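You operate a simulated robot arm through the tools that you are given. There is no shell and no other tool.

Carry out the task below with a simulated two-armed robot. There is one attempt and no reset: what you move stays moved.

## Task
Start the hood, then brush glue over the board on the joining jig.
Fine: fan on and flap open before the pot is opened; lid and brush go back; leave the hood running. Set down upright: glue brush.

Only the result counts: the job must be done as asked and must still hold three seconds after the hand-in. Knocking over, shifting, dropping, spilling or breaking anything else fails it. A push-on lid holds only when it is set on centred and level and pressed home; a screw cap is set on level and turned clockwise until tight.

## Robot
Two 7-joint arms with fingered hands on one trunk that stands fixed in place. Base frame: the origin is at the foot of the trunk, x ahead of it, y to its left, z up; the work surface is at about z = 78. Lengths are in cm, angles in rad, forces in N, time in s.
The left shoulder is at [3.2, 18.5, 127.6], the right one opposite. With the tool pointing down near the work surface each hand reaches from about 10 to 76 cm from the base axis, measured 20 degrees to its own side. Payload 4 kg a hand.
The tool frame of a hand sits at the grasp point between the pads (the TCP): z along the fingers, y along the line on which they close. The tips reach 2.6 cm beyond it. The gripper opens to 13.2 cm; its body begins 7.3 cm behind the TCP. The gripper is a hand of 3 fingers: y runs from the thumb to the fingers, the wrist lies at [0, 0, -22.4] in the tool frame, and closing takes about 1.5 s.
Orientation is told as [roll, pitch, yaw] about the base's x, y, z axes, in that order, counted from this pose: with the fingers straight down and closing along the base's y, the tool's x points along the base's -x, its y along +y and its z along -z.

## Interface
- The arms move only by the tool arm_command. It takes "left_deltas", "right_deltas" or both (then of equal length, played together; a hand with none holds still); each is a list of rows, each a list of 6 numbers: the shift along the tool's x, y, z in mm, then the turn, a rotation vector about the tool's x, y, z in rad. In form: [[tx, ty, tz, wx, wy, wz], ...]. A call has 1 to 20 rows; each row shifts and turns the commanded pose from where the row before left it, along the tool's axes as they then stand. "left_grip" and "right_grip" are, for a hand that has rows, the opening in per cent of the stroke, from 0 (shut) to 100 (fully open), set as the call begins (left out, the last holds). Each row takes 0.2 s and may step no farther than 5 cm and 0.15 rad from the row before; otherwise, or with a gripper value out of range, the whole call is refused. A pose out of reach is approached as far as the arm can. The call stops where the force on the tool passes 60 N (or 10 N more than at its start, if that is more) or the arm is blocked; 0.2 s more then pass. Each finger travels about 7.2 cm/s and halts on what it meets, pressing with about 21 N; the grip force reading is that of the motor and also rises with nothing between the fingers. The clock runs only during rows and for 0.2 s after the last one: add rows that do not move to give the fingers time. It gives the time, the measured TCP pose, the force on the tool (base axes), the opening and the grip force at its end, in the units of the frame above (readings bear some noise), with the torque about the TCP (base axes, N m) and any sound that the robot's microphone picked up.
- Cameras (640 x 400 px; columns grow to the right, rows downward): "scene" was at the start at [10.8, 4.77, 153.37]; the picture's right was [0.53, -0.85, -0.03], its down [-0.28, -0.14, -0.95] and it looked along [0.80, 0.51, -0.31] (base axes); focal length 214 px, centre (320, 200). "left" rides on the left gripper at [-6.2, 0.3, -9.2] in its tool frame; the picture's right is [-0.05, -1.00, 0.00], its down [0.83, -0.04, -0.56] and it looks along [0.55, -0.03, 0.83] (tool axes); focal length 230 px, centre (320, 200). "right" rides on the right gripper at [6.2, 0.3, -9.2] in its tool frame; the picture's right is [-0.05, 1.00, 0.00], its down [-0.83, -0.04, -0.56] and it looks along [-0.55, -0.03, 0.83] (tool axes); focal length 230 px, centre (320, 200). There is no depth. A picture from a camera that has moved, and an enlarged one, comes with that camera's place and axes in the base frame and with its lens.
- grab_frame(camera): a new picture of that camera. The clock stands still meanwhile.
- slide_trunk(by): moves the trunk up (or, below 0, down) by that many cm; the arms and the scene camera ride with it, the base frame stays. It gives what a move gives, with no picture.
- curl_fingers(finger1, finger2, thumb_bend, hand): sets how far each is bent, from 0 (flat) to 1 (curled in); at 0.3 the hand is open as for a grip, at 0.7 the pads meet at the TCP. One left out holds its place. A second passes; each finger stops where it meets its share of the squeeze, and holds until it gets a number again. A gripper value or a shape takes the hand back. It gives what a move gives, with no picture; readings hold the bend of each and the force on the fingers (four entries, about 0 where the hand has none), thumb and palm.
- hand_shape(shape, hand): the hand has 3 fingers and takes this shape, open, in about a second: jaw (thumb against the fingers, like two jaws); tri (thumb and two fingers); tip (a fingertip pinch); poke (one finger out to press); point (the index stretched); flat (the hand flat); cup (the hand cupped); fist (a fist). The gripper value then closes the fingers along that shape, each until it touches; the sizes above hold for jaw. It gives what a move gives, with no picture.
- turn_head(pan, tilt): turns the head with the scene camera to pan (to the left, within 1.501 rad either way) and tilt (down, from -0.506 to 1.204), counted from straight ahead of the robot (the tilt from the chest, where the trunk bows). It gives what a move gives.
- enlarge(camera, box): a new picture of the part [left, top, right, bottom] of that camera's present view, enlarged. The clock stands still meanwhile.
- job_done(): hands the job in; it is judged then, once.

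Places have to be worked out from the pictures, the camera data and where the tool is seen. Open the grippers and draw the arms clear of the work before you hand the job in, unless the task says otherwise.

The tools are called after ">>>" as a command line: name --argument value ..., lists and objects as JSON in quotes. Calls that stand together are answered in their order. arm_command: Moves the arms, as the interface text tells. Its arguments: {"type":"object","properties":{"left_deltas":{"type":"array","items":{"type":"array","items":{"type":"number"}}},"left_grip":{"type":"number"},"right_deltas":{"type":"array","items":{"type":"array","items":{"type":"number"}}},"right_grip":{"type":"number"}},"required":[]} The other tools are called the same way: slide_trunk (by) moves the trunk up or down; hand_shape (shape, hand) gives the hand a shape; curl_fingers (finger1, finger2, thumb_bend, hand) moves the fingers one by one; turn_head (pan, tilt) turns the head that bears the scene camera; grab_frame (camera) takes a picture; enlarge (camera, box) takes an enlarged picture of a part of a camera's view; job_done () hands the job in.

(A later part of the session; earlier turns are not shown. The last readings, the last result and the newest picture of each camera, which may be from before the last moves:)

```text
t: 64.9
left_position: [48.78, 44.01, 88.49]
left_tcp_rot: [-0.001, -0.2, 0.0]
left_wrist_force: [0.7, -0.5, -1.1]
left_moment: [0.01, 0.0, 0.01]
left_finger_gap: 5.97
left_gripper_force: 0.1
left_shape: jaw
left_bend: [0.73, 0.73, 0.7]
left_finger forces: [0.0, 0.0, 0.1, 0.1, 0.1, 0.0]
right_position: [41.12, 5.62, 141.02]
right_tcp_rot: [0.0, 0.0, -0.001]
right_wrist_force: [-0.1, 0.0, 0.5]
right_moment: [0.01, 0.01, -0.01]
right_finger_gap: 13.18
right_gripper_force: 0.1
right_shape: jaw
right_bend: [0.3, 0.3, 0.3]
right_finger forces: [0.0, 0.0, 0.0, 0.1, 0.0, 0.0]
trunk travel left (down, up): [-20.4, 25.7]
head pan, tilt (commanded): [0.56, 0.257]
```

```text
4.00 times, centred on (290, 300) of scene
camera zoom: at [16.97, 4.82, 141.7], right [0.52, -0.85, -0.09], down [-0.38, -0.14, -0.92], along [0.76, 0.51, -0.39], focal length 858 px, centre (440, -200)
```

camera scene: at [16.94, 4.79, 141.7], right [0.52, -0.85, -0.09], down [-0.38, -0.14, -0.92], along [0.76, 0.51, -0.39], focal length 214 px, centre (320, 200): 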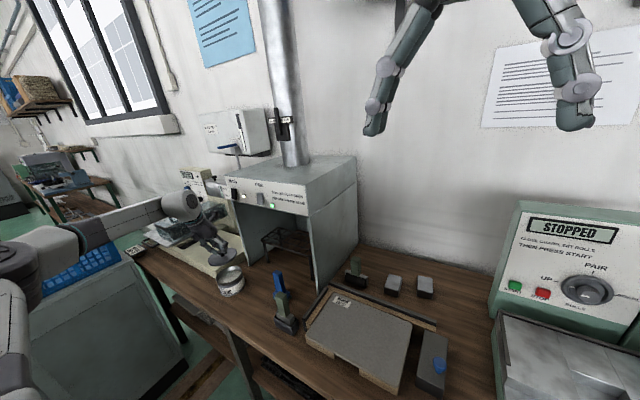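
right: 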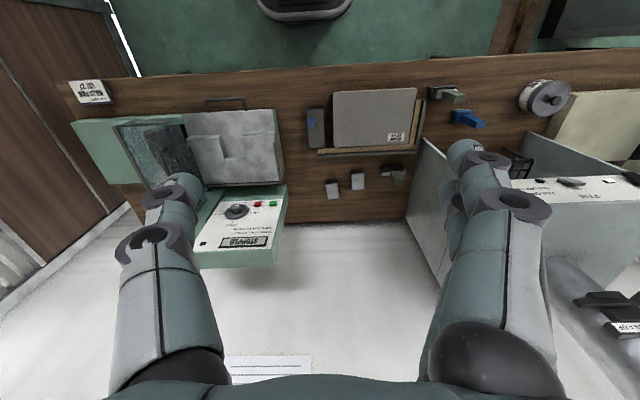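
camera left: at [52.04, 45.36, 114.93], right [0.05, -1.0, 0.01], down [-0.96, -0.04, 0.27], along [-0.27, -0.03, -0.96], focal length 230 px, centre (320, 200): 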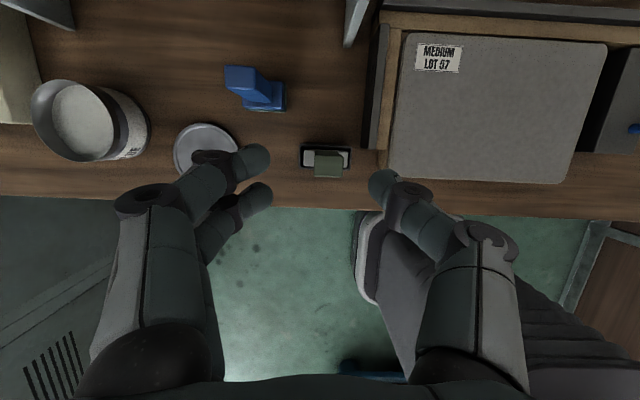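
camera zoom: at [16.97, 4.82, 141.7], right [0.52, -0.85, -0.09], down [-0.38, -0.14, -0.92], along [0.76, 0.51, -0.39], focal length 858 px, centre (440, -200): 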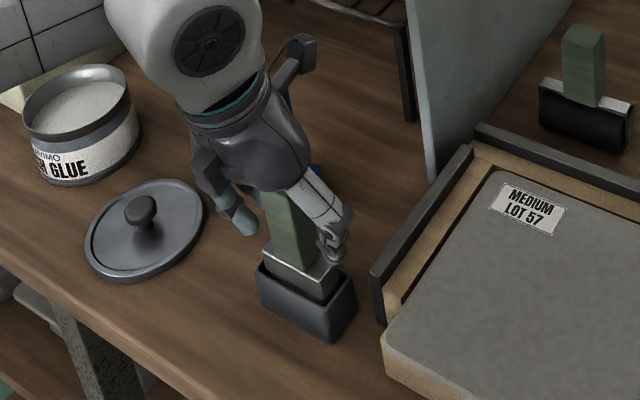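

Fingers flank the lower handle just above the ferrule. I close the grip.

>>> arm_command --left_deltas '[[0, 0, 0, 0, 0, 0], [0, 0, 0, 0, 0, 0], [0, 0, 0, 0, 0, 0], [0, 0, 0, 0, 0, 0], [0, 0, 0, 0, 0, 0], [0, 0, 0, 0, 0, 0], [0, 0, 0, 0, 0, 0]]' --left_grip 0

>>> enlarge --camera "left" --box '[220, 100, 420, 260]'

>>> enlarge --camera "scene" --box '[255, 250, 325, 350]'

```text
t: 66.5
left_position: [48.78, 43.85, 88.45]
left_tcp_rot: [0.0, -0.198, 0.0]
left_wrist_force: [0.2, -0.5, -0.8]
left_moment: [0.0, 0.01, -0.01]
left_finger_gap: 2.42
left_gripper_force: 21.6
left_shape: jaw
left_bend: [0.73, 0.73, 0.7]
left_finger forces: [9.5, 9.3, 0.0, 0.1, 18.8, 0.1]
right_position: [40.94, 5.64, 141.07]
right_tcp_rot: [0.001, 0.0, -0.002]
right_wrist_force: [0.4, 0.2, -0.5]
right_moment: [0.01, -0.03, 0.0]
right_finger_gap: 13.16
right_gripper_force: 0.0
right_shape: jaw
right_bend: [0.3, 0.3, 0.3]
right_finger forces: [0.0, 0.0, 0.0, 0.1, 0.1, 0.0]
trunk travel left (down, up): [-20.4, 25.7]
head pan, tilt (commanded): [0.56, 0.257]
```

```text
2.50 times, centred on (320, 180) of left
camera zoom: at [53.0, 44.18, 98.59], right [0.05, -1.0, 0.01], down [-0.92, -0.04, 0.38], along [-0.38, -0.03, -0.93], focal length 575 px, centre (320, 250)
```

zoom: 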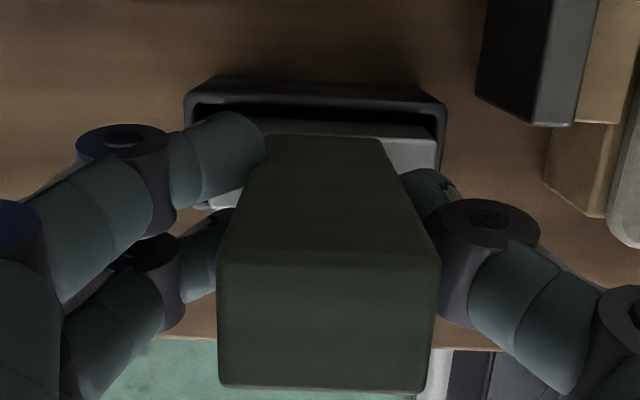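

```text
4.00 times, centred on (290, 300) of scene
camera zoom: at [16.94, 4.78, 141.71], right [0.52, -0.85, -0.09], down [-0.38, -0.14, -0.92], along [0.76, 0.51, -0.39], focal length 858 px, centre (440, -200)
```

zoom: 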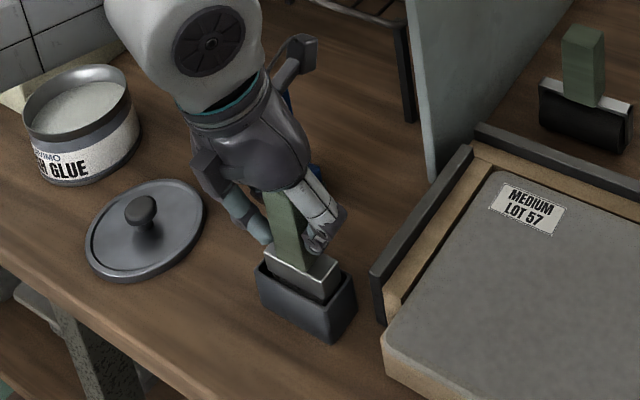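

A firm grip (9.5/9.3/18.8 N) at TCP (48.78, 43.85, 88.45). I lift the brush straight up out of the trough.

>>> arm_command --left_deltas '[[-1, 0, -4.9, 0, 0, 0], [-1, 0, -4.9, 0, 0, 0], [-2, 0, -9.8, 0, 0, 0], [-3, 0, -14.7, 0, 0, 0], [-5, 0, -24.5, 0, 0, 0], [-6, 0, -29.4, 0, 0, 0], [0, 0, 0, 0, 0, 0]]'

>>> enlarge --camera "left" --box '[200, 80, 440, 280]'

>>> enlarge --camera "scene" --box '[240, 220, 330, 350]'

```text
t: 68.1
left_position: [48.69, 43.86, 97.36]
left_tcp_rot: [0.0, -0.198, 0.001]
left_wrist_force: [-0.6, -0.5, -1.3]
left_moment: [-0.01, 0.01, 0.01]
left_finger_gap: 2.45
left_gripper_force: 21.4
left_shape: jaw
left_bend: [0.73, 0.73, 0.7]
left_finger forces: [9.5, 9.3, 0.0, 0.1, 18.8, 0.0]
right_position: [41.08, 5.57, 140.96]
right_tcp_rot: [0.0, 0.0, 0.002]
right_wrist_force: [0.1, -0.2, 0.1]
right_moment: [0.02, -0.01, 0.03]
right_finger_gap: 13.2
right_gripper_force: 0.1
right_shape: jaw
right_bend: [0.3, 0.3, 0.3]
right_finger forces: [0.0, 0.1, 0.0, 0.0, 0.0, 0.0]
trunk travel left (down, up): [-20.4, 25.7]
head pan, tilt (commanded): [0.56, 0.257]
```

```text
2.00 times, centred on (320, 180) of left
camera zoom: at [52.99, 44.28, 107.58], right [0.05, -1.0, 0.01], down [-0.92, -0.04, 0.38], along [-0.38, -0.03, -0.92], focal length 460 px, centre (320, 240)
```

zoom: 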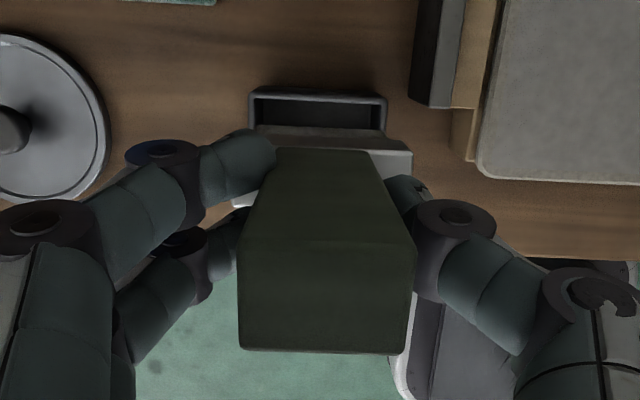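

```text
3.08 times, centred on (285, 285) of scene
camera zoom: at [16.95, 4.8, 141.7], right [0.52, -0.85, -0.09], down [-0.38, -0.14, -0.92], along [0.76, 0.51, -0.39], focal length 660 px, centre (428, -62)
```

zoom: 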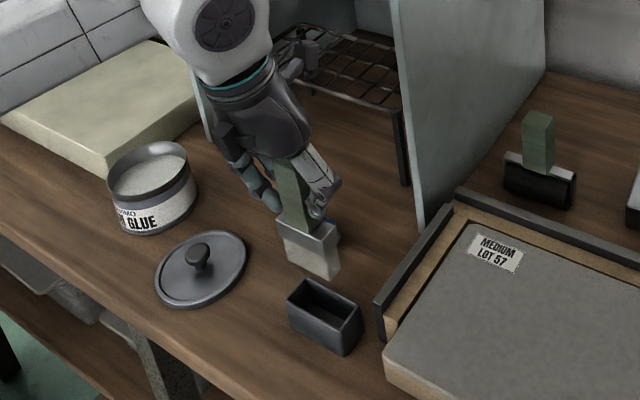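

The brush is out of its trough and upright. I enlarge it to measure the bristle tip.

>>> enlarge --camera "scene" --box '[265, 265, 315, 320]'

>>> enlarge --camera "scene" --box '[165, 220, 255, 300]'

```text
7.27 times, centred on (290, 292) of scene
camera zoom: at [16.95, 4.8, 141.7], right [0.52, -0.85, -0.09], down [-0.38, -0.14, -0.92], along [0.76, 0.51, -0.39], focal length 1560 px, centre (538, -473)
```

zoom: 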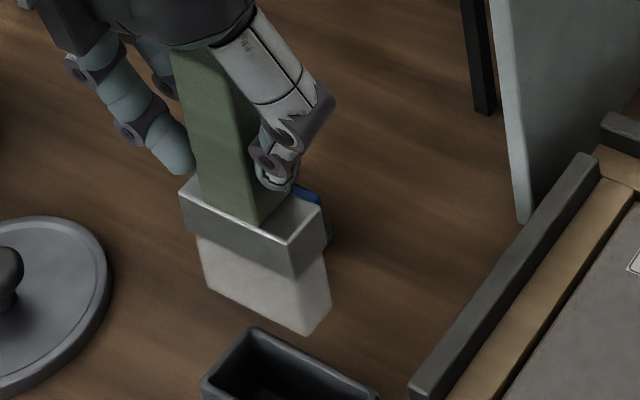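

```text
5.00 times, centred on (210, 260) of scene
camera zoom: at [16.95, 4.8, 141.7], right [0.52, -0.85, -0.09], down [-0.38, -0.14, -0.92], along [0.76, 0.51, -0.39], focal length 1072 px, centre (870, -100)
```

zoom: 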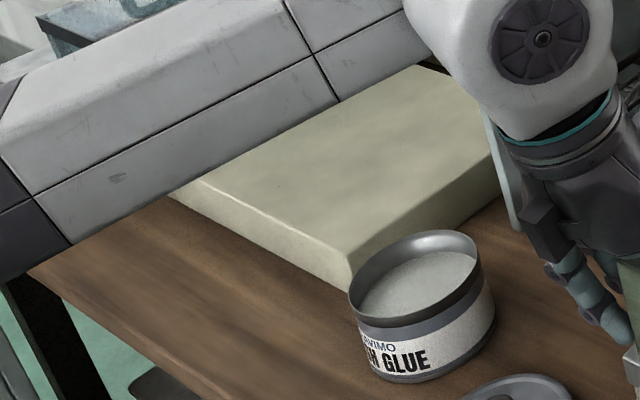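

The brush measures: ferrule bottom about 7.1 cm and bristle tip about 10.4 cm below the TCP. I carry it high over the lid to above the pot centre.

>>> arm_command --left_deltas '[[-4.2, 39.7, -0.7, 0, 0, 0], [-4.2, 39.7, -0.7, 0, 0, 0], [-4.2, 39.7, -0.7, 0, 0, 0], [-4.2, 39.7, -0.7, 0, 0, 0], [-4.2, 39.7, -0.7, 0, 0, 0], [-4.2, 39.7, -0.7, 0, 0, 0], [-4.2, 39.7, -0.7, 0, 0, 0], [-4.2, 39.7, -0.7, 0, 0, 0], [0, 0, 0, 0, 0, 0]]'

>>> enlarge --camera "scene" --box '[180, 210, 270, 310]'

>>> grab_frame --camera "left"

```text
t: 70.1
left_position: [51.8, 75.71, 98.71]
left_tcp_rot: [0.002, -0.202, 0.0]
left_wrist_force: [-0.7, -0.4, -0.2]
left_moment: [0.0, 0.02, -0.01]
left_finger_gap: 2.45
left_gripper_force: 21.1
left_shape: jaw
left_bend: [0.73, 0.73, 0.7]
left_finger forces: [9.7, 9.3, 0.0, 0.0, 19.0, 0.1]
right_position: [40.94, 5.54, 141.19]
right_tcp_rot: [-0.002, 0.0, -0.002]
right_wrist_force: [-0.6, 0.0, 0.1]
right_moment: [0.0, 0.0, -0.01]
right_finger_gap: 13.18
right_gripper_force: 0.1
right_shape: jaw
right_bend: [0.3, 0.3, 0.3]
right_finger forces: [0.0, 0.0, 0.0, 0.0, 0.0, 0.0]
trunk travel left (down, up): [-20.4, 25.7]
head pan, tilt (commanded): [0.56, 0.257]
```

```text
4.00 times, centred on (225, 260) of scene
camera zoom: at [16.9, 4.76, 141.71], right [0.52, -0.85, -0.09], down [-0.38, -0.13, -0.92], along [0.76, 0.51, -0.39], focal length 858 px, centre (700, -40)
```

zoom: 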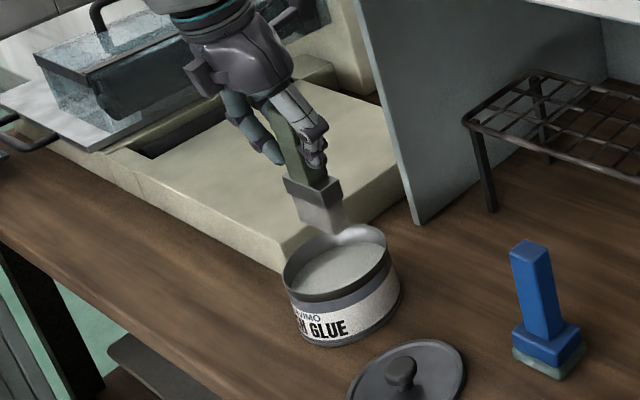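

```text
taken
camera left: at [56.12, 76.01, 108.87], right [0.05, -1.0, 0.01], down [-0.92, -0.04, 0.38], along [-0.38, -0.03, -0.93], focal length 230 px, centre (320, 200)
```

left: 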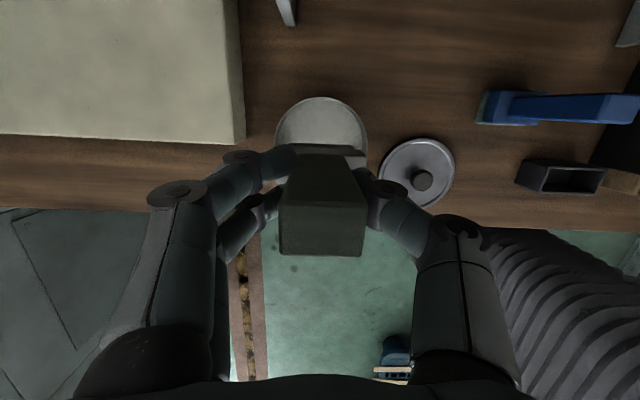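

The brush hangs over the pot centre (pot (51.9, 75.8)). I lower it in; first until the bristles enter the rim, then further in small steps.

>>> arm_command --left_deltas '[[4, 0, 19.6, 0, 0, 0], [4, 0, 19.6, 0, 0, 0], [2, 0, 9.8, 0, 0, 0], [0, 0, 0, 0, 0, 0]]'

>>> enlarge --camera "scene" --box '[200, 240, 260, 310]'

>>> enlarge --camera "left" --box '[220, 60, 420, 220]'

```text
t: 71.1
left_position: [51.86, 75.61, 93.72]
left_tcp_rot: [0.002, -0.199, -0.001]
left_wrist_force: [0.9, 0.6, -0.3]
left_moment: [0.0, 0.02, 0.0]
left_finger_gap: 2.43
left_gripper_force: 20.7
left_shape: jaw
left_bend: [0.73, 0.73, 0.7]
left_finger forces: [9.8, 9.3, 0.1, 0.0, 19.0, 0.0]
right_position: [40.98, 5.6, 140.95]
right_tcp_rot: [-0.001, 0.0, -0.001]
right_wrist_force: [-0.2, -0.3, 0.1]
right_moment: [-0.02, -0.03, 0.02]
right_finger_gap: 13.17
right_gripper_force: 0.1
right_shape: jaw
right_bend: [0.3, 0.3, 0.3]
right_finger forces: [0.0, 0.0, 0.1, 0.1, 0.0, 0.0]
trunk travel left (down, up): [-20.4, 25.7]
head pan, tilt (commanded): [0.56, 0.257]
```

```text
5.71 times, centred on (230, 275) of scene
camera zoom: at [16.94, 4.79, 141.71], right [0.52, -0.85, -0.09], down [-0.38, -0.14, -0.92], along [0.76, 0.51, -0.39], focal length 1226 px, centre (834, -229)
```

zoom: 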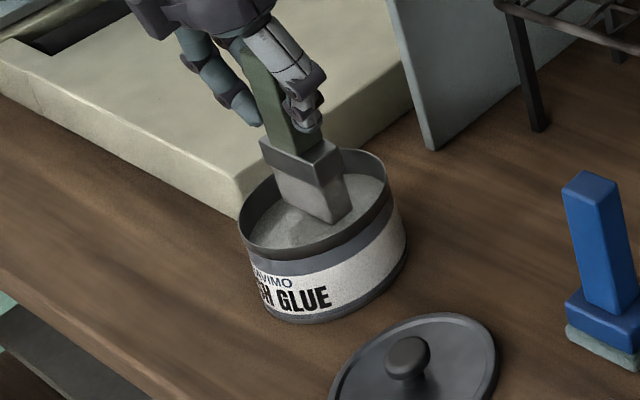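

```text
2.50 times, centred on (320, 140) of left
camera zoom: at [56.16, 75.97, 103.78], right [0.05, -1.0, 0.01], down [-0.92, -0.04, 0.38], along [-0.38, -0.03, -0.93], focal length 575 px, centre (320, 350)
```

zoom: 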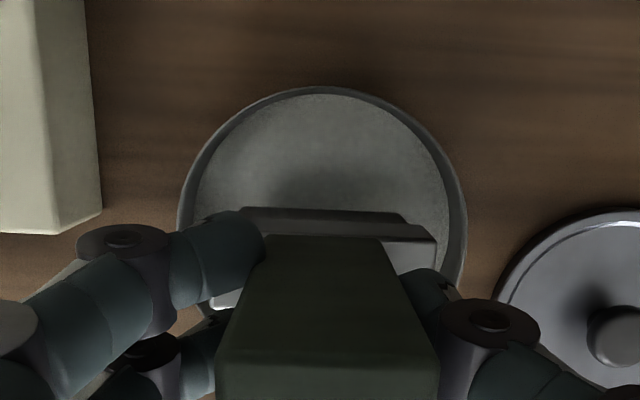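

The bristles are entering the pot, clear of its walls. I lower 2.4 cm more in small steps.

>>> arm_command --left_deltas '[[1, 0, 4.9, 0, 0, 0], [1, 0, 4.9, 0, 0, 0], [1, 0, 4.9, 0, 0, 0], [1, 0, 4.9, 0, 0, 0], [0.8, 0, 3.9, 0, 0, 0], [0, 0, 0, 0, 0, 0]]'

>>> enlarge --camera "scene" --box '[200, 240, 260, 310]'

```text
t: 72.5
left_position: [51.93, 75.7, 91.29]
left_tcp_rot: [0.0, -0.199, 0.0]
left_wrist_force: [0.4, -0.4, -0.5]
left_moment: [-0.02, -0.01, -0.01]
left_finger_gap: 2.45
left_gripper_force: 21.0
left_shape: jaw
left_bend: [0.73, 0.73, 0.7]
left_finger forces: [9.6, 9.3, 0.1, 0.0, 19.1, 0.1]
right_position: [41.11, 5.68, 141.02]
right_tcp_rot: [0.001, 0.001, 0.001]
right_wrist_force: [1.2, 0.1, 0.5]
right_moment: [0.0, 0.03, -0.01]
right_finger_gap: 13.18
right_gripper_force: 0.1
right_shape: jaw
right_bend: [0.3, 0.3, 0.3]
right_finger forces: [0.0, 0.1, 0.1, 0.0, 0.1, 0.0]
trunk travel left (down, up): [-20.4, 25.7]
head pan, tilt (commanded): [0.56, 0.257]
```

```text
5.71 times, centred on (230, 275) of scene
camera zoom: at [16.93, 4.79, 141.71], right [0.52, -0.85, -0.09], down [-0.38, -0.14, -0.92], along [0.76, 0.51, -0.39], focal length 1226 px, centre (834, -229)
```

zoom: 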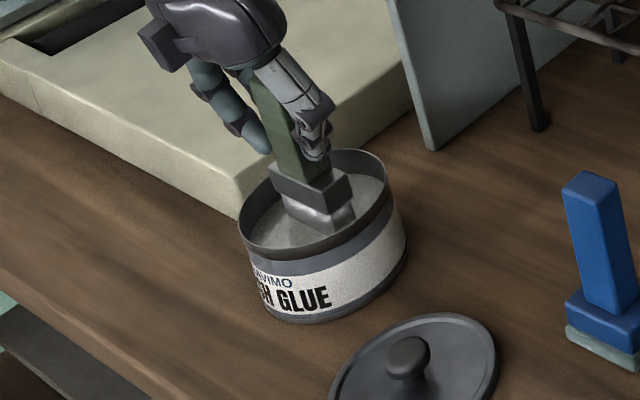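

The bristles dip into the glue and look wet. I go 0.6 cm deeper, hold briefly, and then lift out.

>>> arm_command --left_deltas '[[0.6, 0, 2.9, 0, 0, 0], [0.6, 0, 2.9, 0, 0, 0], [0, 0, 0, 0, 0, 0], [0, 0, 0, 0, 0, 0], [0, 0, 0, 0, 0, 0], [0, 0, 0, 0, 0, 0]]'

>>> enlarge --camera "scene" --box '[200, 240, 260, 310]'

```text
t: 73.9
left_position: [51.98, 75.7, 90.54]
left_tcp_rot: [0.001, -0.199, 0.001]
left_wrist_force: [-0.2, 0.3, -0.9]
left_moment: [0.04, -0.01, -0.04]
left_finger_gap: 2.47
left_gripper_force: 21.0
left_shape: jaw
left_bend: [0.73, 0.73, 0.7]
left_finger forces: [9.6, 9.3, 0.0, 0.0, 18.9, 0.0]
right_position: [40.99, 5.66, 140.97]
right_tcp_rot: [-0.001, -0.001, -0.001]
right_wrist_force: [-0.2, 0.0, 0.2]
right_moment: [0.04, -0.05, 0.03]
right_finger_gap: 13.19
right_gripper_force: 0.1
right_shape: jaw
right_bend: [0.3, 0.3, 0.3]
right_finger forces: [0.0, 0.0, 0.0, 0.1, 0.0, 0.0]
trunk travel left (down, up): [-20.4, 25.7]
head pan, tilt (commanded): [0.56, 0.257]
```

```text
5.71 times, centred on (230, 275) of scene
camera zoom: at [16.93, 4.79, 141.71], right [0.52, -0.85, -0.09], down [-0.38, -0.14, -0.92], along [0.76, 0.51, -0.39], focal length 1226 px, centre (834, -229)
```

zoom: 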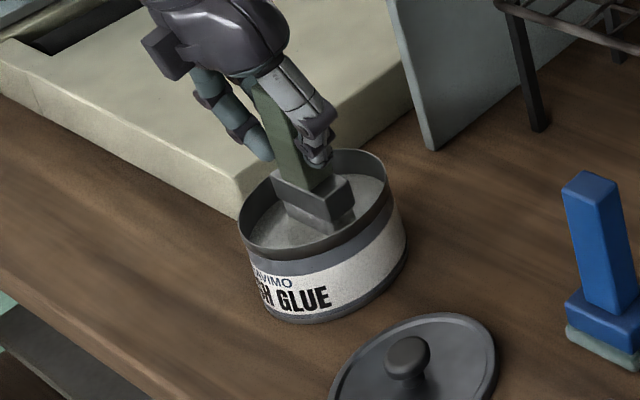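

Immersed about 1.3 cm. I lift out slowly and pause over the pot so drips fall back in.

>>> arm_command --left_deltas '[[-1, 0, -4.9, 0, 0, 0], [-2, 0, -9.8, 0, 0, 0], [-3, 0, -14.7, 0, 0, 0], [0, 0, 0, 0, 0, 0], [0, 0, 0, 0, 0, 0], [0, 0, 0, 0, 0, 0], [0, 0, 0, 0, 0, 0], [0, 0, 0, 0, 0, 0], [-3, 0, -14.7, 0, 0, 0], [-5, 0, -24.5, 0, 0, 0], [-3, 0, -14.7, 0, 0, 0], [0, 0, 0, 0, 0, 0]]'

>>> enlarge --camera "scene" --box '[190, 220, 260, 310]'

```text
t: 76.5
left_position: [51.83, 75.74, 99.25]
left_tcp_rot: [0.0, -0.199, 0.002]
left_wrist_force: [-0.6, 0.1, -1.4]
left_moment: [0.01, 0.0, 0.01]
left_finger_gap: 2.46
left_gripper_force: 20.8
left_shape: jaw
left_bend: [0.73, 0.73, 0.7]
left_finger forces: [9.6, 9.2, 0.0, 0.0, 18.9, 0.1]
right_position: [40.93, 5.69, 141.05]
right_tcp_rot: [0.002, 0.0, -0.001]
right_wrist_force: [0.5, 0.2, 0.7]
right_moment: [-0.01, 0.0, 0.0]
right_finger_gap: 13.18
right_gripper_force: 0.1
right_shape: jaw
right_bend: [0.3, 0.3, 0.3]
right_finger forces: [0.1, 0.1, 0.1, 0.0, 0.0, 0.1]
trunk travel left (down, up): [-20.4, 25.7]
head pan, tilt (commanded): [0.56, 0.257]
```

```text
4.44 times, centred on (225, 265) of scene
camera zoom: at [16.94, 4.81, 141.7], right [0.52, -0.85, -0.09], down [-0.38, -0.14, -0.92], along [0.76, 0.51, -0.39], focal length 953 px, centre (742, -89)
```

zoom: 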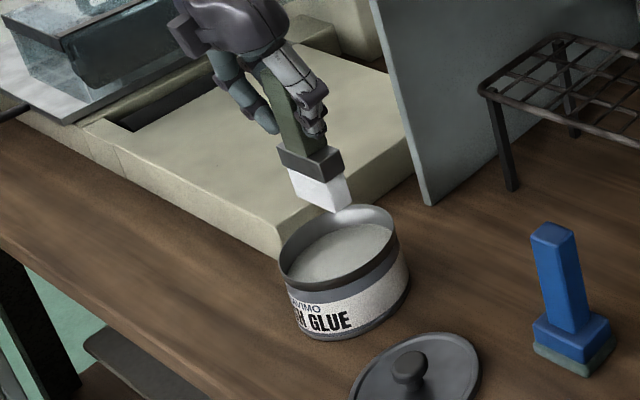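

The bristles are loaded white. I carry the brush along x about 50 (clear of the blue handle) to the left end of the board, at y 31.4, still high.

>>> arm_command --left_deltas '[[1.8, -44.3, -0.4, 0, 0, 0], [1.8, -44.3, -0.4, 0, 0, 0], [1.8, -44.3, -0.4, 0, 0, 0], [1.8, -44.3, -0.4, 0, 0, 0], [1.8, -44.3, -0.4, 0, 0, 0], [1.8, -44.3, -0.4, 0, 0, 0], [1.8, -44.3, -0.4, 0, 0, 0], [1.8, -44.3, -0.4, 0, 0, 0], [1.8, -44.3, -0.4, 0, 0, 0], [1.8, -44.3, -0.4, 0, 0, 0], [0, 0, 0, 0, 0, 0]]'

>>> enlarge --camera "scene" --box '[260, 220, 450, 380]'

>>> grab_frame --camera "left"

```text
t: 78.9
left_position: [49.86, 31.52, 99.18]
left_tcp_rot: [-0.002, -0.198, 0.003]
left_wrist_force: [0.2, 0.5, -0.1]
left_moment: [-0.03, 0.0, 0.03]
left_finger_gap: 2.46
left_gripper_force: 21.3
left_shape: jaw
left_bend: [0.73, 0.73, 0.7]
left_finger forces: [9.6, 9.3, 0.0, 0.0, 18.8, 0.1]
right_position: [40.94, 5.76, 141.05]
right_tcp_rot: [0.0, -0.001, 0.001]
right_wrist_force: [-0.3, 0.6, 0.3]
right_moment: [-0.02, -0.01, 0.01]
right_finger_gap: 13.17
right_gripper_force: 0.1
right_shape: jaw
right_bend: [0.3, 0.3, 0.3]
right_finger forces: [0.0, 0.1, 0.0, 0.0, 0.0, 0.0]
trunk travel left (down, up): [-20.4, 25.7]
head pan, tilt (commanded): [0.56, 0.257]
```

```text
2.50 times, centred on (355, 300) of scene
camera zoom: at [16.9, 4.88, 141.71], right [0.52, -0.85, -0.09], down [-0.38, -0.14, -0.92], along [0.76, 0.51, -0.39], focal length 536 px, centre (232, -50)
```

zoom: 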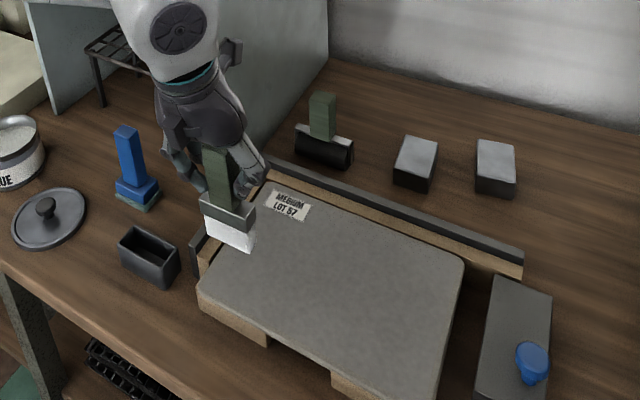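

```text
taken
camera left: at [54.28, 31.83, 109.3], right [0.05, -1.0, 0.01], down [-0.92, -0.04, 0.38], along [-0.38, -0.03, -0.93], focal length 230 px, centre (320, 200)
```

left: 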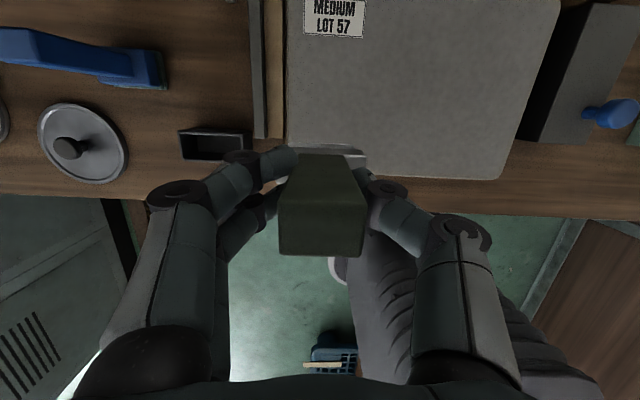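

Board edges refine to y 9.0–34.9, x 47–64.5. I lower the brush to just above the near-left part of the board and check the gap.

>>> arm_command --left_deltas '[[11, 1, 23, 0, 0, 0], [11, 1, 23, 0, 0, 0], [0, 0, 0, 0, 0, 0]]'

>>> enlarge --camera "scene" --box '[290, 270, 370, 340]'

```text
t: 79.7
left_position: [48.78, 31.65, 94.16]
left_tcp_rot: [0.002, -0.199, -0.001]
left_wrist_force: [-1.0, 0.4, 0.4]
left_moment: [-0.01, -0.01, 0.03]
left_finger_gap: 2.45
left_gripper_force: 20.7
left_shape: jaw
left_bend: [0.73, 0.73, 0.7]
left_finger forces: [9.7, 9.3, 0.1, 0.0, 18.8, 0.1]
right_position: [41.1, 5.57, 141.08]
right_tcp_rot: [-0.001, -0.001, 0.0]
right_wrist_force: [-0.1, 0.3, 0.2]
right_moment: [0.03, 0.03, -0.02]
right_finger_gap: 13.2
right_gripper_force: 0.0
right_shape: jaw
right_bend: [0.3, 0.3, 0.3]
right_finger forces: [0.1, 0.0, 0.1, 0.0, 0.0, 0.0]
trunk travel left (down, up): [-20.4, 25.7]
head pan, tilt (commanded): [0.56, 0.257]
```

```text
5.71 times, centred on (330, 305) of scene
camera zoom: at [16.91, 4.73, 141.72], right [0.52, -0.85, -0.09], down [-0.38, -0.13, -0.92], along [0.76, 0.51, -0.39], focal length 1226 px, centre (263, -400)
```

zoom: 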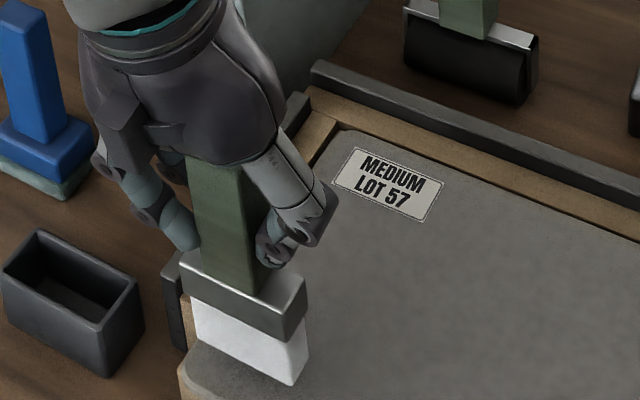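

The bristle tips are about 1.1–1.4 cm above the board. I shift 0.9 cm toward the near edge and lower until light contact.

>>> arm_command --left_deltas '[[8.8, 0, -1.8, 0, 0, 0], [1.6, 0, 7.8, 0, 0, 0], [0.4, 0, 2, 0, 0, 0], [0.4, 0, 2, 0, 0, 0], [0, 0, 0, 0, 0, 0]]'

>>> enlarge --camera "scene" --box '[290, 280, 360, 350]'

```text
t: 80.9
left_position: [47.89, 31.6, 93.03]
left_tcp_rot: [0.0, -0.197, 0.001]
left_wrist_force: [0.6, 0.5, -1.3]
left_moment: [-0.02, 0.02, -0.04]
left_finger_gap: 2.45
left_gripper_force: 21.2
left_shape: jaw
left_bend: [0.73, 0.73, 0.7]
left_finger forces: [9.6, 9.2, 0.0, 0.0, 18.7, 0.0]
right_position: [41.08, 5.63, 140.95]
right_tcp_rot: [0.0, 0.001, -0.001]
right_wrist_force: [-0.7, 0.0, 0.6]
right_moment: [0.02, 0.01, 0.03]
right_finger_gap: 13.18
right_gripper_force: 0.0
right_shape: jaw
right_bend: [0.3, 0.3, 0.3]
right_finger forces: [0.0, 0.1, 0.0, 0.0, 0.0, 0.0]
trunk travel left (down, up): [-20.4, 25.7]
head pan, tilt (commanded): [0.56, 0.257]
```

```text
5.71 times, centred on (325, 315) of scene
camera zoom: at [16.95, 4.77, 141.7], right [0.52, -0.85, -0.09], down [-0.38, -0.14, -0.92], along [0.76, 0.51, -0.39], focal length 1226 px, centre (291, -457)
```

zoom: 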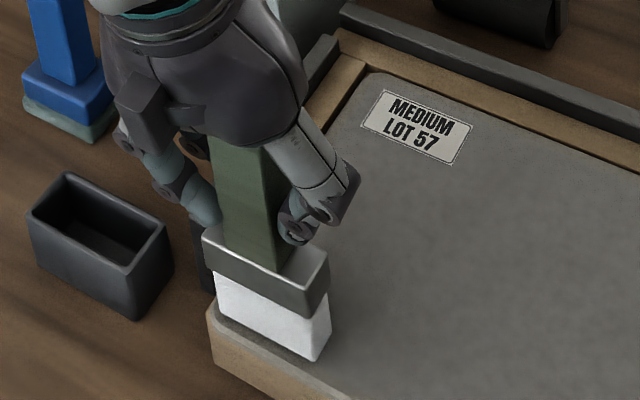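

Nearly touching. I lower in 2 mm steps until a force shows.

>>> arm_command --left_deltas '[[0.4, 0, 2, 0, 0, 0], [0.4, 0, 2, 0, 0, 0], [0, 0, 0, 0, 0, 0]]'

>>> enlarge --camera "scene" --box '[290, 280, 360, 350]'

```text
t: 81.7
left_position: [48.0, 31.52, 92.75]
left_tcp_rot: [0.001, -0.2, -0.002]
left_wrist_force: [-1.4, -0.7, 7.0]
left_moment: [0.04, 0.01, 0.01]
left_finger_gap: 2.45
left_gripper_force: 21.2
left_shape: jaw
left_bend: [0.73, 0.73, 0.7]
left_finger forces: [10.2, 10.1, 0.0, 0.0, 20.4, 0.1]
right_position: [40.9, 5.62, 141.13]
right_tcp_rot: [-0.002, 0.0, 0.0]
right_wrist_force: [-0.4, 0.7, 0.1]
right_moment: [0.0, 0.0, -0.02]
right_finger_gap: 13.19
right_gripper_force: 0.1
right_shape: jaw
right_bend: [0.3, 0.3, 0.3]
right_finger forces: [0.0, 0.1, 0.0, 0.1, 0.0, 0.0]
trunk travel left (down, up): [-20.4, 25.7]
head pan, tilt (commanded): [0.56, 0.257]
```

```text
5.71 times, centred on (325, 315) of scene
camera zoom: at [16.88, 4.74, 141.73], right [0.52, -0.85, -0.09], down [-0.38, -0.13, -0.92], along [0.76, 0.51, -0.39], focal length 1226 px, centre (291, -457)
```

zoom: 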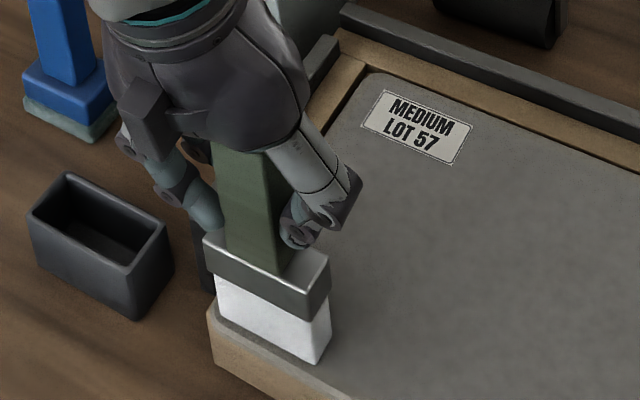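

Contact at 7 N (TCP z 92.75). I ease off 1 mm and stroke 5 cm toward the back fence, then check force and coverage.

>>> arm_command --left_deltas '[[-0.2, 0, -1, 0, 0, 0], [-9.8, 0, 2, 0, 0, 0], [-9.8, 0, 2, 0, 0, 0], [-9.8, 0, 2, 0, 0, 0], [-9.8, 0, 2, 0, 0, 0], [-9.8, 0, 2, 0, 0, 0]]'

>>> enlarge --camera "scene" --box '[290, 270, 380, 350]'

```text
t: 83.1
left_position: [52.97, 31.56, 92.77]
left_tcp_rot: [0.0, -0.2, 0.001]
left_wrist_force: [-0.5, 0.7, 1.6]
left_moment: [0.02, 0.0, 0.01]
left_finger_gap: 2.45
left_gripper_force: 21.6
left_shape: jaw
left_bend: [0.73, 0.73, 0.7]
left_finger forces: [9.7, 10.7, 0.0, 0.1, 20.2, 0.1]
right_position: [41.21, 5.56, 141.05]
right_tcp_rot: [0.0, 0.0, 0.002]
right_wrist_force: [-0.6, 0.8, -0.2]
right_moment: [-0.01, -0.03, 0.02]
right_finger_gap: 13.19
right_gripper_force: 0.1
right_shape: jaw
right_bend: [0.3, 0.3, 0.3]
right_finger forces: [0.0, 0.1, 0.0, 0.0, 0.0, 0.1]
trunk travel left (down, up): [-20.4, 25.7]
head pan, tilt (commanded): [0.56, 0.257]
```

```text
5.00 times, centred on (335, 310) of scene
camera zoom: at [16.94, 4.76, 141.7], right [0.52, -0.85, -0.09], down [-0.38, -0.14, -0.92], along [0.76, 0.51, -0.39], focal length 1072 px, centre (245, -350)
```

zoom: 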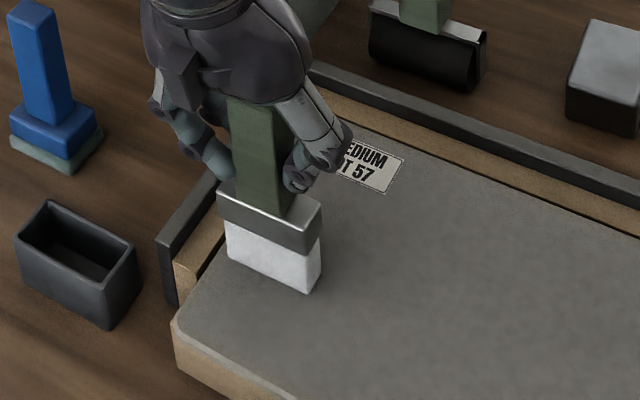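

Force is light (1.6 N). I look closely at the stroked strip for a glue film.

>>> enlarge --camera "scene" --box '[315, 305, 375, 350]'

>>> grab_frame --camera "left"

```text
8.89 times, centred on (345, 328) of scene
camera zoom: at [16.94, 4.76, 141.7], right [0.52, -0.85, -0.09], down [-0.38, -0.14, -0.92], along [0.76, 0.51, -0.39], focal length 1906 px, centre (98, -933)
```

zoom: 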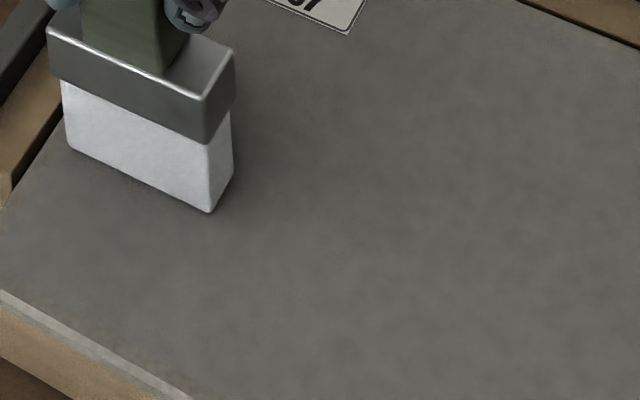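

```text
taken
camera left: at [57.28, 31.87, 102.92], right [0.05, -1.0, 0.01], down [-0.92, -0.04, 0.38], along [-0.38, -0.03, -0.93], focal length 230 px, centre (320, 200)
```

left: 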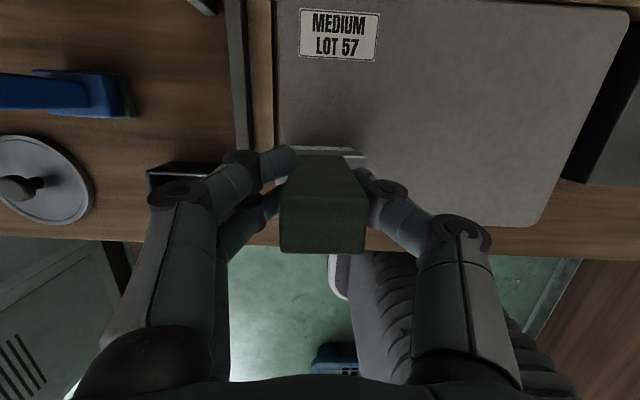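

No film shows yet; it may only show once enough is covered. I press slightly more (about 0.8 mm) and finish this stroke to the back edge.

>>> arm_command --left_deltas '[[0.2, 0, 0.8, 0, 0, 0], [-9.8, 0, 2, 0, 0, 0], [-9.8, 0, 2, 0, 0, 0], [-9.8, 0, 2, 0, 0, 0], [-9.8, 0, 2, 0, 0, 0], [-9.8, 0, 2, 0, 0, 0], [-9.8, 0, 2, 0, 0, 0], [-9.8, 0, 2, 0, 0, 0], [-9.8, 0, 2, 0, 0, 0], [-9.8, 0, 2, 0, 0, 0]]'

>>> enlarge --camera "scene" --box '[290, 260, 450, 380]'

>>> grab_frame --camera "left"

```text
t: 85.3
left_position: [61.96, 31.53, 92.77]
left_tcp_rot: [0.0, -0.2, -0.002]
left_wrist_force: [-3.0, -1.0, 4.7]
left_moment: [-0.01, 0.26, 0.0]
left_finger_gap: 2.49
left_gripper_force: 20.8
left_shape: jaw
left_bend: [0.72, 0.74, 0.7]
left_finger forces: [9.1, 12.8, 0.1, 0.0, 21.2, 0.0]
right_position: [40.78, 5.59, 141.04]
right_tcp_rot: [0.001, -0.001, -0.001]
right_wrist_force: [1.1, -0.1, 0.5]
right_moment: [-0.04, 0.0, -0.02]
right_finger_gap: 13.21
right_gripper_force: 0.0
right_shape: jaw
right_bend: [0.3, 0.3, 0.3]
right_finger forces: [0.1, 0.1, 0.0, 0.1, 0.0, 0.0]
trunk travel left (down, up): [-20.4, 25.7]
head pan, tilt (commanded): [0.56, 0.257]
```

```text
3.33 times, centred on (370, 320) of scene
camera zoom: at [16.89, 4.73, 141.72], right [0.52, -0.85, -0.09], down [-0.38, -0.13, -0.92], along [0.76, 0.51, -0.39], focal length 715 px, centre (153, -200)
```

zoom: 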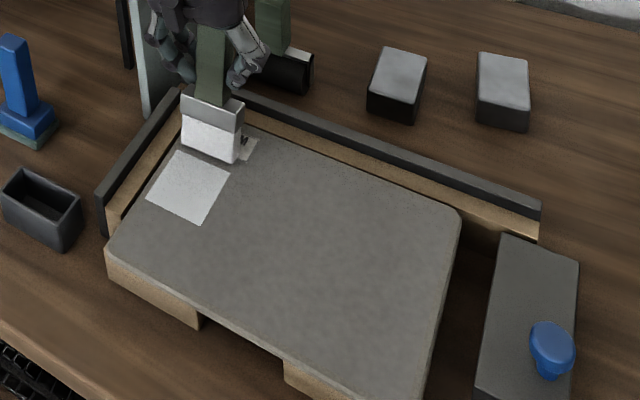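

```text
taken
camera left: at [66.16, 31.86, 102.83], right [0.05, -1.0, 0.01], down [-0.92, -0.04, 0.38], along [-0.38, -0.03, -0.93], focal length 230 px, centre (320, 200)
```

left: 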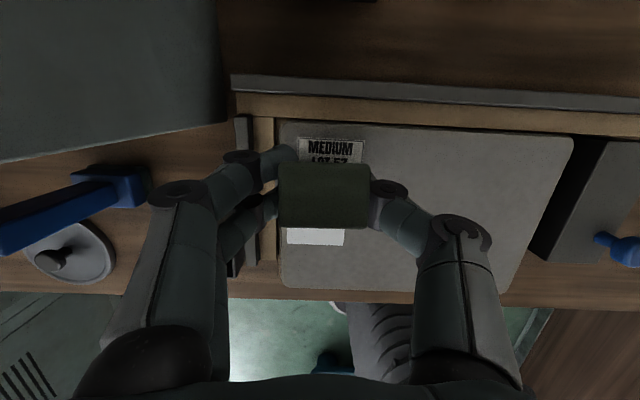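

Now a white film shows: a patch x 53.0–58.7, y 28.5–34.3, where I pressed harder. So about 5 N is needed. I finish this stroke to the back, then lift to see.

>>> arm_command --left_deltas '[[-6, 0, 1.2, 0, 0, 0], [-6, 0, 1.2, 0, 0, 0], [0, 0, 0, 0, 0, 0], [-4, 0, -19.6, 0, 0, 0], [0, 0, 0, 0, 0, 0]]'

>>> enlarge --camera "scene" --box '[290, 260, 450, 380]'

>>> enlarge --camera "scene" --box '[310, 260, 370, 310]'

```text
t: 86.5
left_position: [63.23, 31.63, 94.75]
left_tcp_rot: [-0.002, -0.2, 0.0]
left_wrist_force: [0.7, -0.1, -0.2]
left_moment: [-0.03, 0.04, 0.0]
left_finger_gap: 2.45
left_gripper_force: 21.3
left_shape: jaw
left_bend: [0.72, 0.73, 0.7]
left_finger forces: [10.4, 9.5, 0.0, 0.0, 19.8, 0.0]
right_position: [40.96, 5.57, 141.1]
right_tcp_rot: [0.0, 0.0, 0.0]
right_wrist_force: [-0.9, 0.1, -0.5]
right_moment: [-0.03, 0.02, -0.02]
right_finger_gap: 13.2
right_gripper_force: 0.0
right_shape: jaw
right_bend: [0.3, 0.3, 0.3]
right_finger forces: [0.0, 0.1, 0.0, 0.0, 0.1, 0.0]
trunk travel left (down, up): [-20.4, 25.7]
head pan, tilt (commanded): [0.56, 0.257]
```

```text
3.33 times, centred on (370, 320) of scene
camera zoom: at [16.94, 4.77, 141.71], right [0.52, -0.85, -0.09], down [-0.38, -0.14, -0.92], along [0.76, 0.51, -0.39], focal length 715 px, centre (153, -200)
```

zoom: 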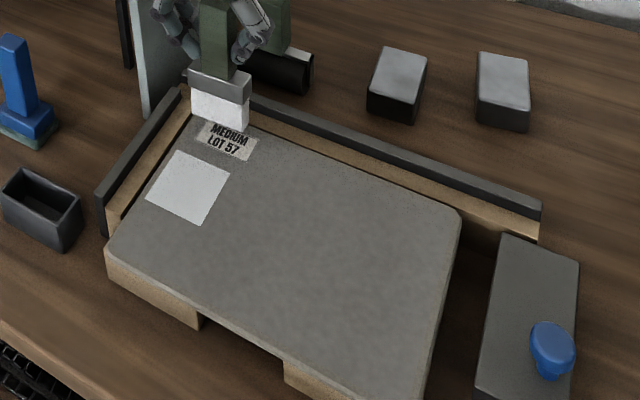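

```text
8.00 times, centred on (340, 285) of scene
camera zoom: at [16.94, 4.77, 141.71], right [0.52, -0.85, -0.09], down [-0.38, -0.14, -0.92], along [0.76, 0.51, -0.39], focal length 1716 px, centre (160, -480)
```

zoom: 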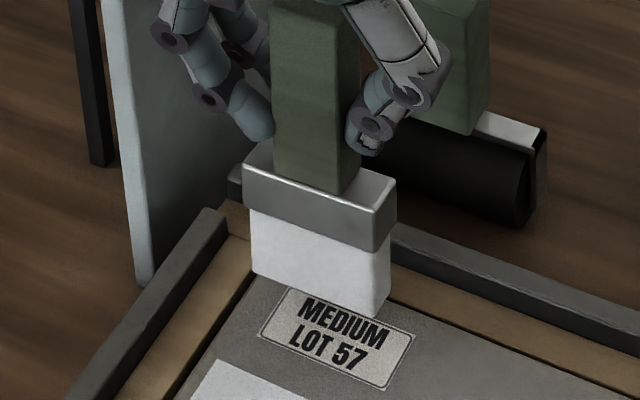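

Only the middle cell took a film; the back part not. I go back over the back third with a firmer press (commanded 1.3 mm lower) and look again.

>>> arm_command --left_deltas '[[24, 0, -4.9, 0, 0, 0], [22, 0, -4.4, 0, 0, 0], [4.2, 0, 20.6, 0, 0, 0], [0, 0, 0, 0, 0, 0], [-6, 0, 1.2, 0, 0, 0], [-6, 0, 1.2, 0, 0, 0], [-6, 0, 1.2, 0, 0, 0], [-6, 0, 1.2, 0, 0, 0], [-6, 0, 1.2, 0, 0, 0], [-6, 0, 1.2, 0, 0, 0], [-6, 0, 1.2, 0, 0, 0], [0, 0, 0, 0, 0, 0]]'

>>> enlarge --camera "scene" --box '[290, 260, 450, 380]'

```text
t: 89.1
left_position: [62.67, 31.58, 92.55]
left_tcp_rot: [0.001, -0.201, 0.001]
left_wrist_force: [-2.1, 1.3, 3.0]
left_moment: [0.0, 0.21, 0.0]
left_finger_gap: 2.53
left_gripper_force: 20.5
left_shape: jaw
left_bend: [0.72, 0.74, 0.7]
left_finger forces: [9.3, 12.4, 0.0, 0.1, 21.3, 0.0]
right_position: [40.9, 5.57, 141.11]
right_tcp_rot: [0.0, 0.002, 0.0]
right_wrist_force: [0.8, 0.2, 0.1]
right_moment: [0.02, 0.03, 0.02]
right_finger_gap: 13.22
right_gripper_force: 0.1
right_shape: jaw
right_bend: [0.3, 0.3, 0.3]
right_finger forces: [0.0, 0.0, 0.0, 0.1, 0.0, 0.0]
trunk travel left (down, up): [-20.4, 25.7]
head pan, tilt (commanded): [0.56, 0.257]
```

```text
3.33 times, centred on (370, 320) of scene
camera zoom: at [16.86, 4.75, 141.72], right [0.52, -0.85, -0.09], down [-0.38, -0.14, -0.92], along [0.76, 0.51, -0.39], focal length 715 px, centre (153, -200)
```

zoom: 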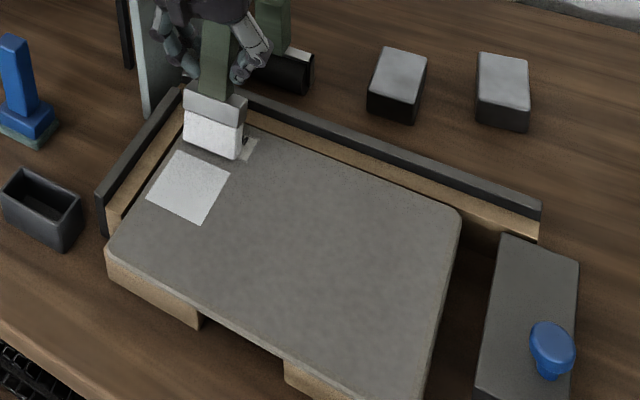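

The brush leans back in the grip under drag (its bristles are at about x 60.6 while the TCP is at 62.7), so the cell's centre was not reached. I push on 1.6 cm further.

>>> arm_command --left_deltas '[[-5.5, 0, 1.1, 0, 0, 0], [-5.5, 0, 1.1, 0, 0, 0], [-5, 0, 1, 0, 0, 0], [0, 0, 0, 0, 0, 0]]'

>>> enlarge --camera "scene" --box '[300, 250, 380, 320]'

```text
t: 90.1
left_position: [64.36, 31.52, 92.63]
left_tcp_rot: [0.001, -0.2, 0.002]
left_wrist_force: [-1.9, -0.1, 4.0]
left_moment: [-0.01, 0.19, 0.0]
left_finger_gap: 2.52
left_gripper_force: 21.2
left_shape: jaw
left_bend: [0.72, 0.74, 0.7]
left_finger forces: [9.2, 12.3, 0.0, 0.0, 21.5, 0.1]
right_position: [40.94, 5.52, 141.19]
right_tcp_rot: [0.001, 0.0, 0.001]
right_wrist_force: [-0.6, -0.6, -0.1]
right_moment: [-0.03, 0.04, 0.02]
right_finger_gap: 13.18
right_gripper_force: 0.0
right_shape: jaw
right_bend: [0.3, 0.3, 0.3]
right_finger forces: [0.0, 0.0, 0.0, 0.1, 0.1, 0.0]
trunk travel left (down, up): [-20.4, 25.7]
head pan, tilt (commanded): [0.56, 0.257]
```

```text
5.71 times, centred on (340, 285) of scene
camera zoom: at [16.86, 4.75, 141.72], right [0.52, -0.85, -0.09], down [-0.38, -0.13, -0.92], along [0.76, 0.51, -0.39], focal length 1226 px, centre (206, -286)
```

zoom: 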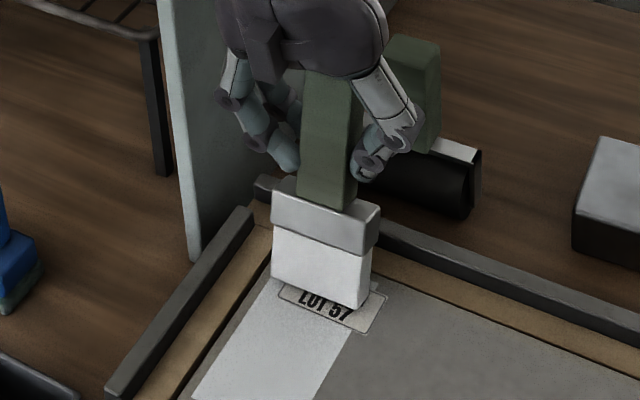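

The back cell now has film: a cell counts once the bristles pass its centre in contact. I lift, return to the near edge, and redo the near cell on this row with firmer contact.

>>> arm_command --left_deltas '[[-6, 0, -29.4, 0, 0, 0], [40, 0, -8, 0, 0, 0], [40, 0, -8, 0, 0, 0], [40, 0, -8, 0, 0, 0], [41, 0, -8, 0, 0, 0], [0, 0, 0, 0, 0, 0]]'

>>> enlarge --camera "scene" --box '[290, 250, 450, 380]'

>>> enlarge --camera "scene" --box '[290, 270, 360, 340]'

```text
t: 91.5
left_position: [47.99, 31.71, 95.47]
left_tcp_rot: [0.002, -0.199, 0.0]
left_wrist_force: [0.9, -0.7, -1.1]
left_moment: [-0.01, 0.01, -0.02]
left_finger_gap: 2.47
left_gripper_force: 20.7
left_shape: jaw
left_bend: [0.72, 0.73, 0.7]
left_finger forces: [10.3, 9.7, 0.0, 0.0, 19.7, 0.0]
right_position: [41.16, 5.53, 140.99]
right_tcp_rot: [0.001, 0.002, 0.001]
right_wrist_force: [-0.3, 0.3, -0.7]
right_moment: [0.02, -0.01, 0.01]
right_finger_gap: 13.2
right_gripper_force: 0.0
right_shape: jaw
right_bend: [0.3, 0.3, 0.3]
right_finger forces: [0.0, 0.0, 0.0, 0.0, 0.0, 0.0]
trunk travel left (down, up): [-20.4, 25.7]
head pan, tilt (commanded): [0.56, 0.257]
```

```text
3.08 times, centred on (370, 315) of scene
camera zoom: at [17.06, 4.73, 141.69], right [0.52, -0.85, -0.09], down [-0.38, -0.13, -0.92], along [0.76, 0.51, -0.39], focal length 660 px, centre (166, -154)
```

zoom: 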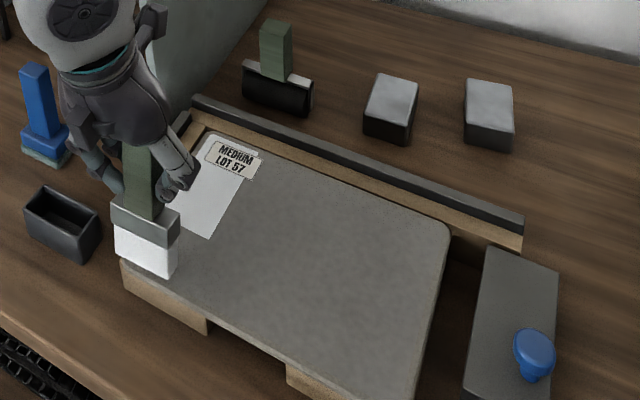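

```text
5.71 times, centred on (325, 305) of scene
camera zoom: at [17.06, 4.73, 141.69], right [0.52, -0.85, -0.09], down [-0.38, -0.13, -0.92], along [0.76, 0.51, -0.39], focal length 1226 px, centre (291, -400)
```

zoom: 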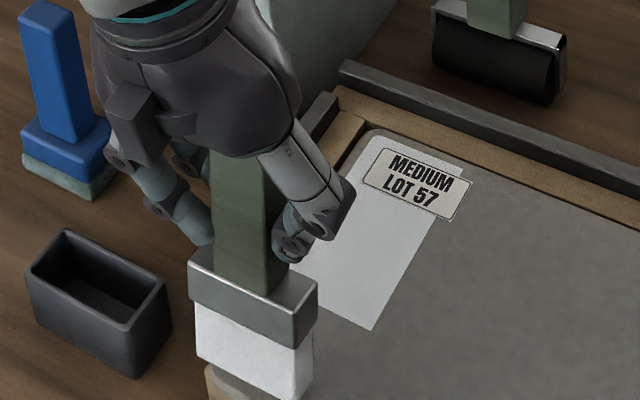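

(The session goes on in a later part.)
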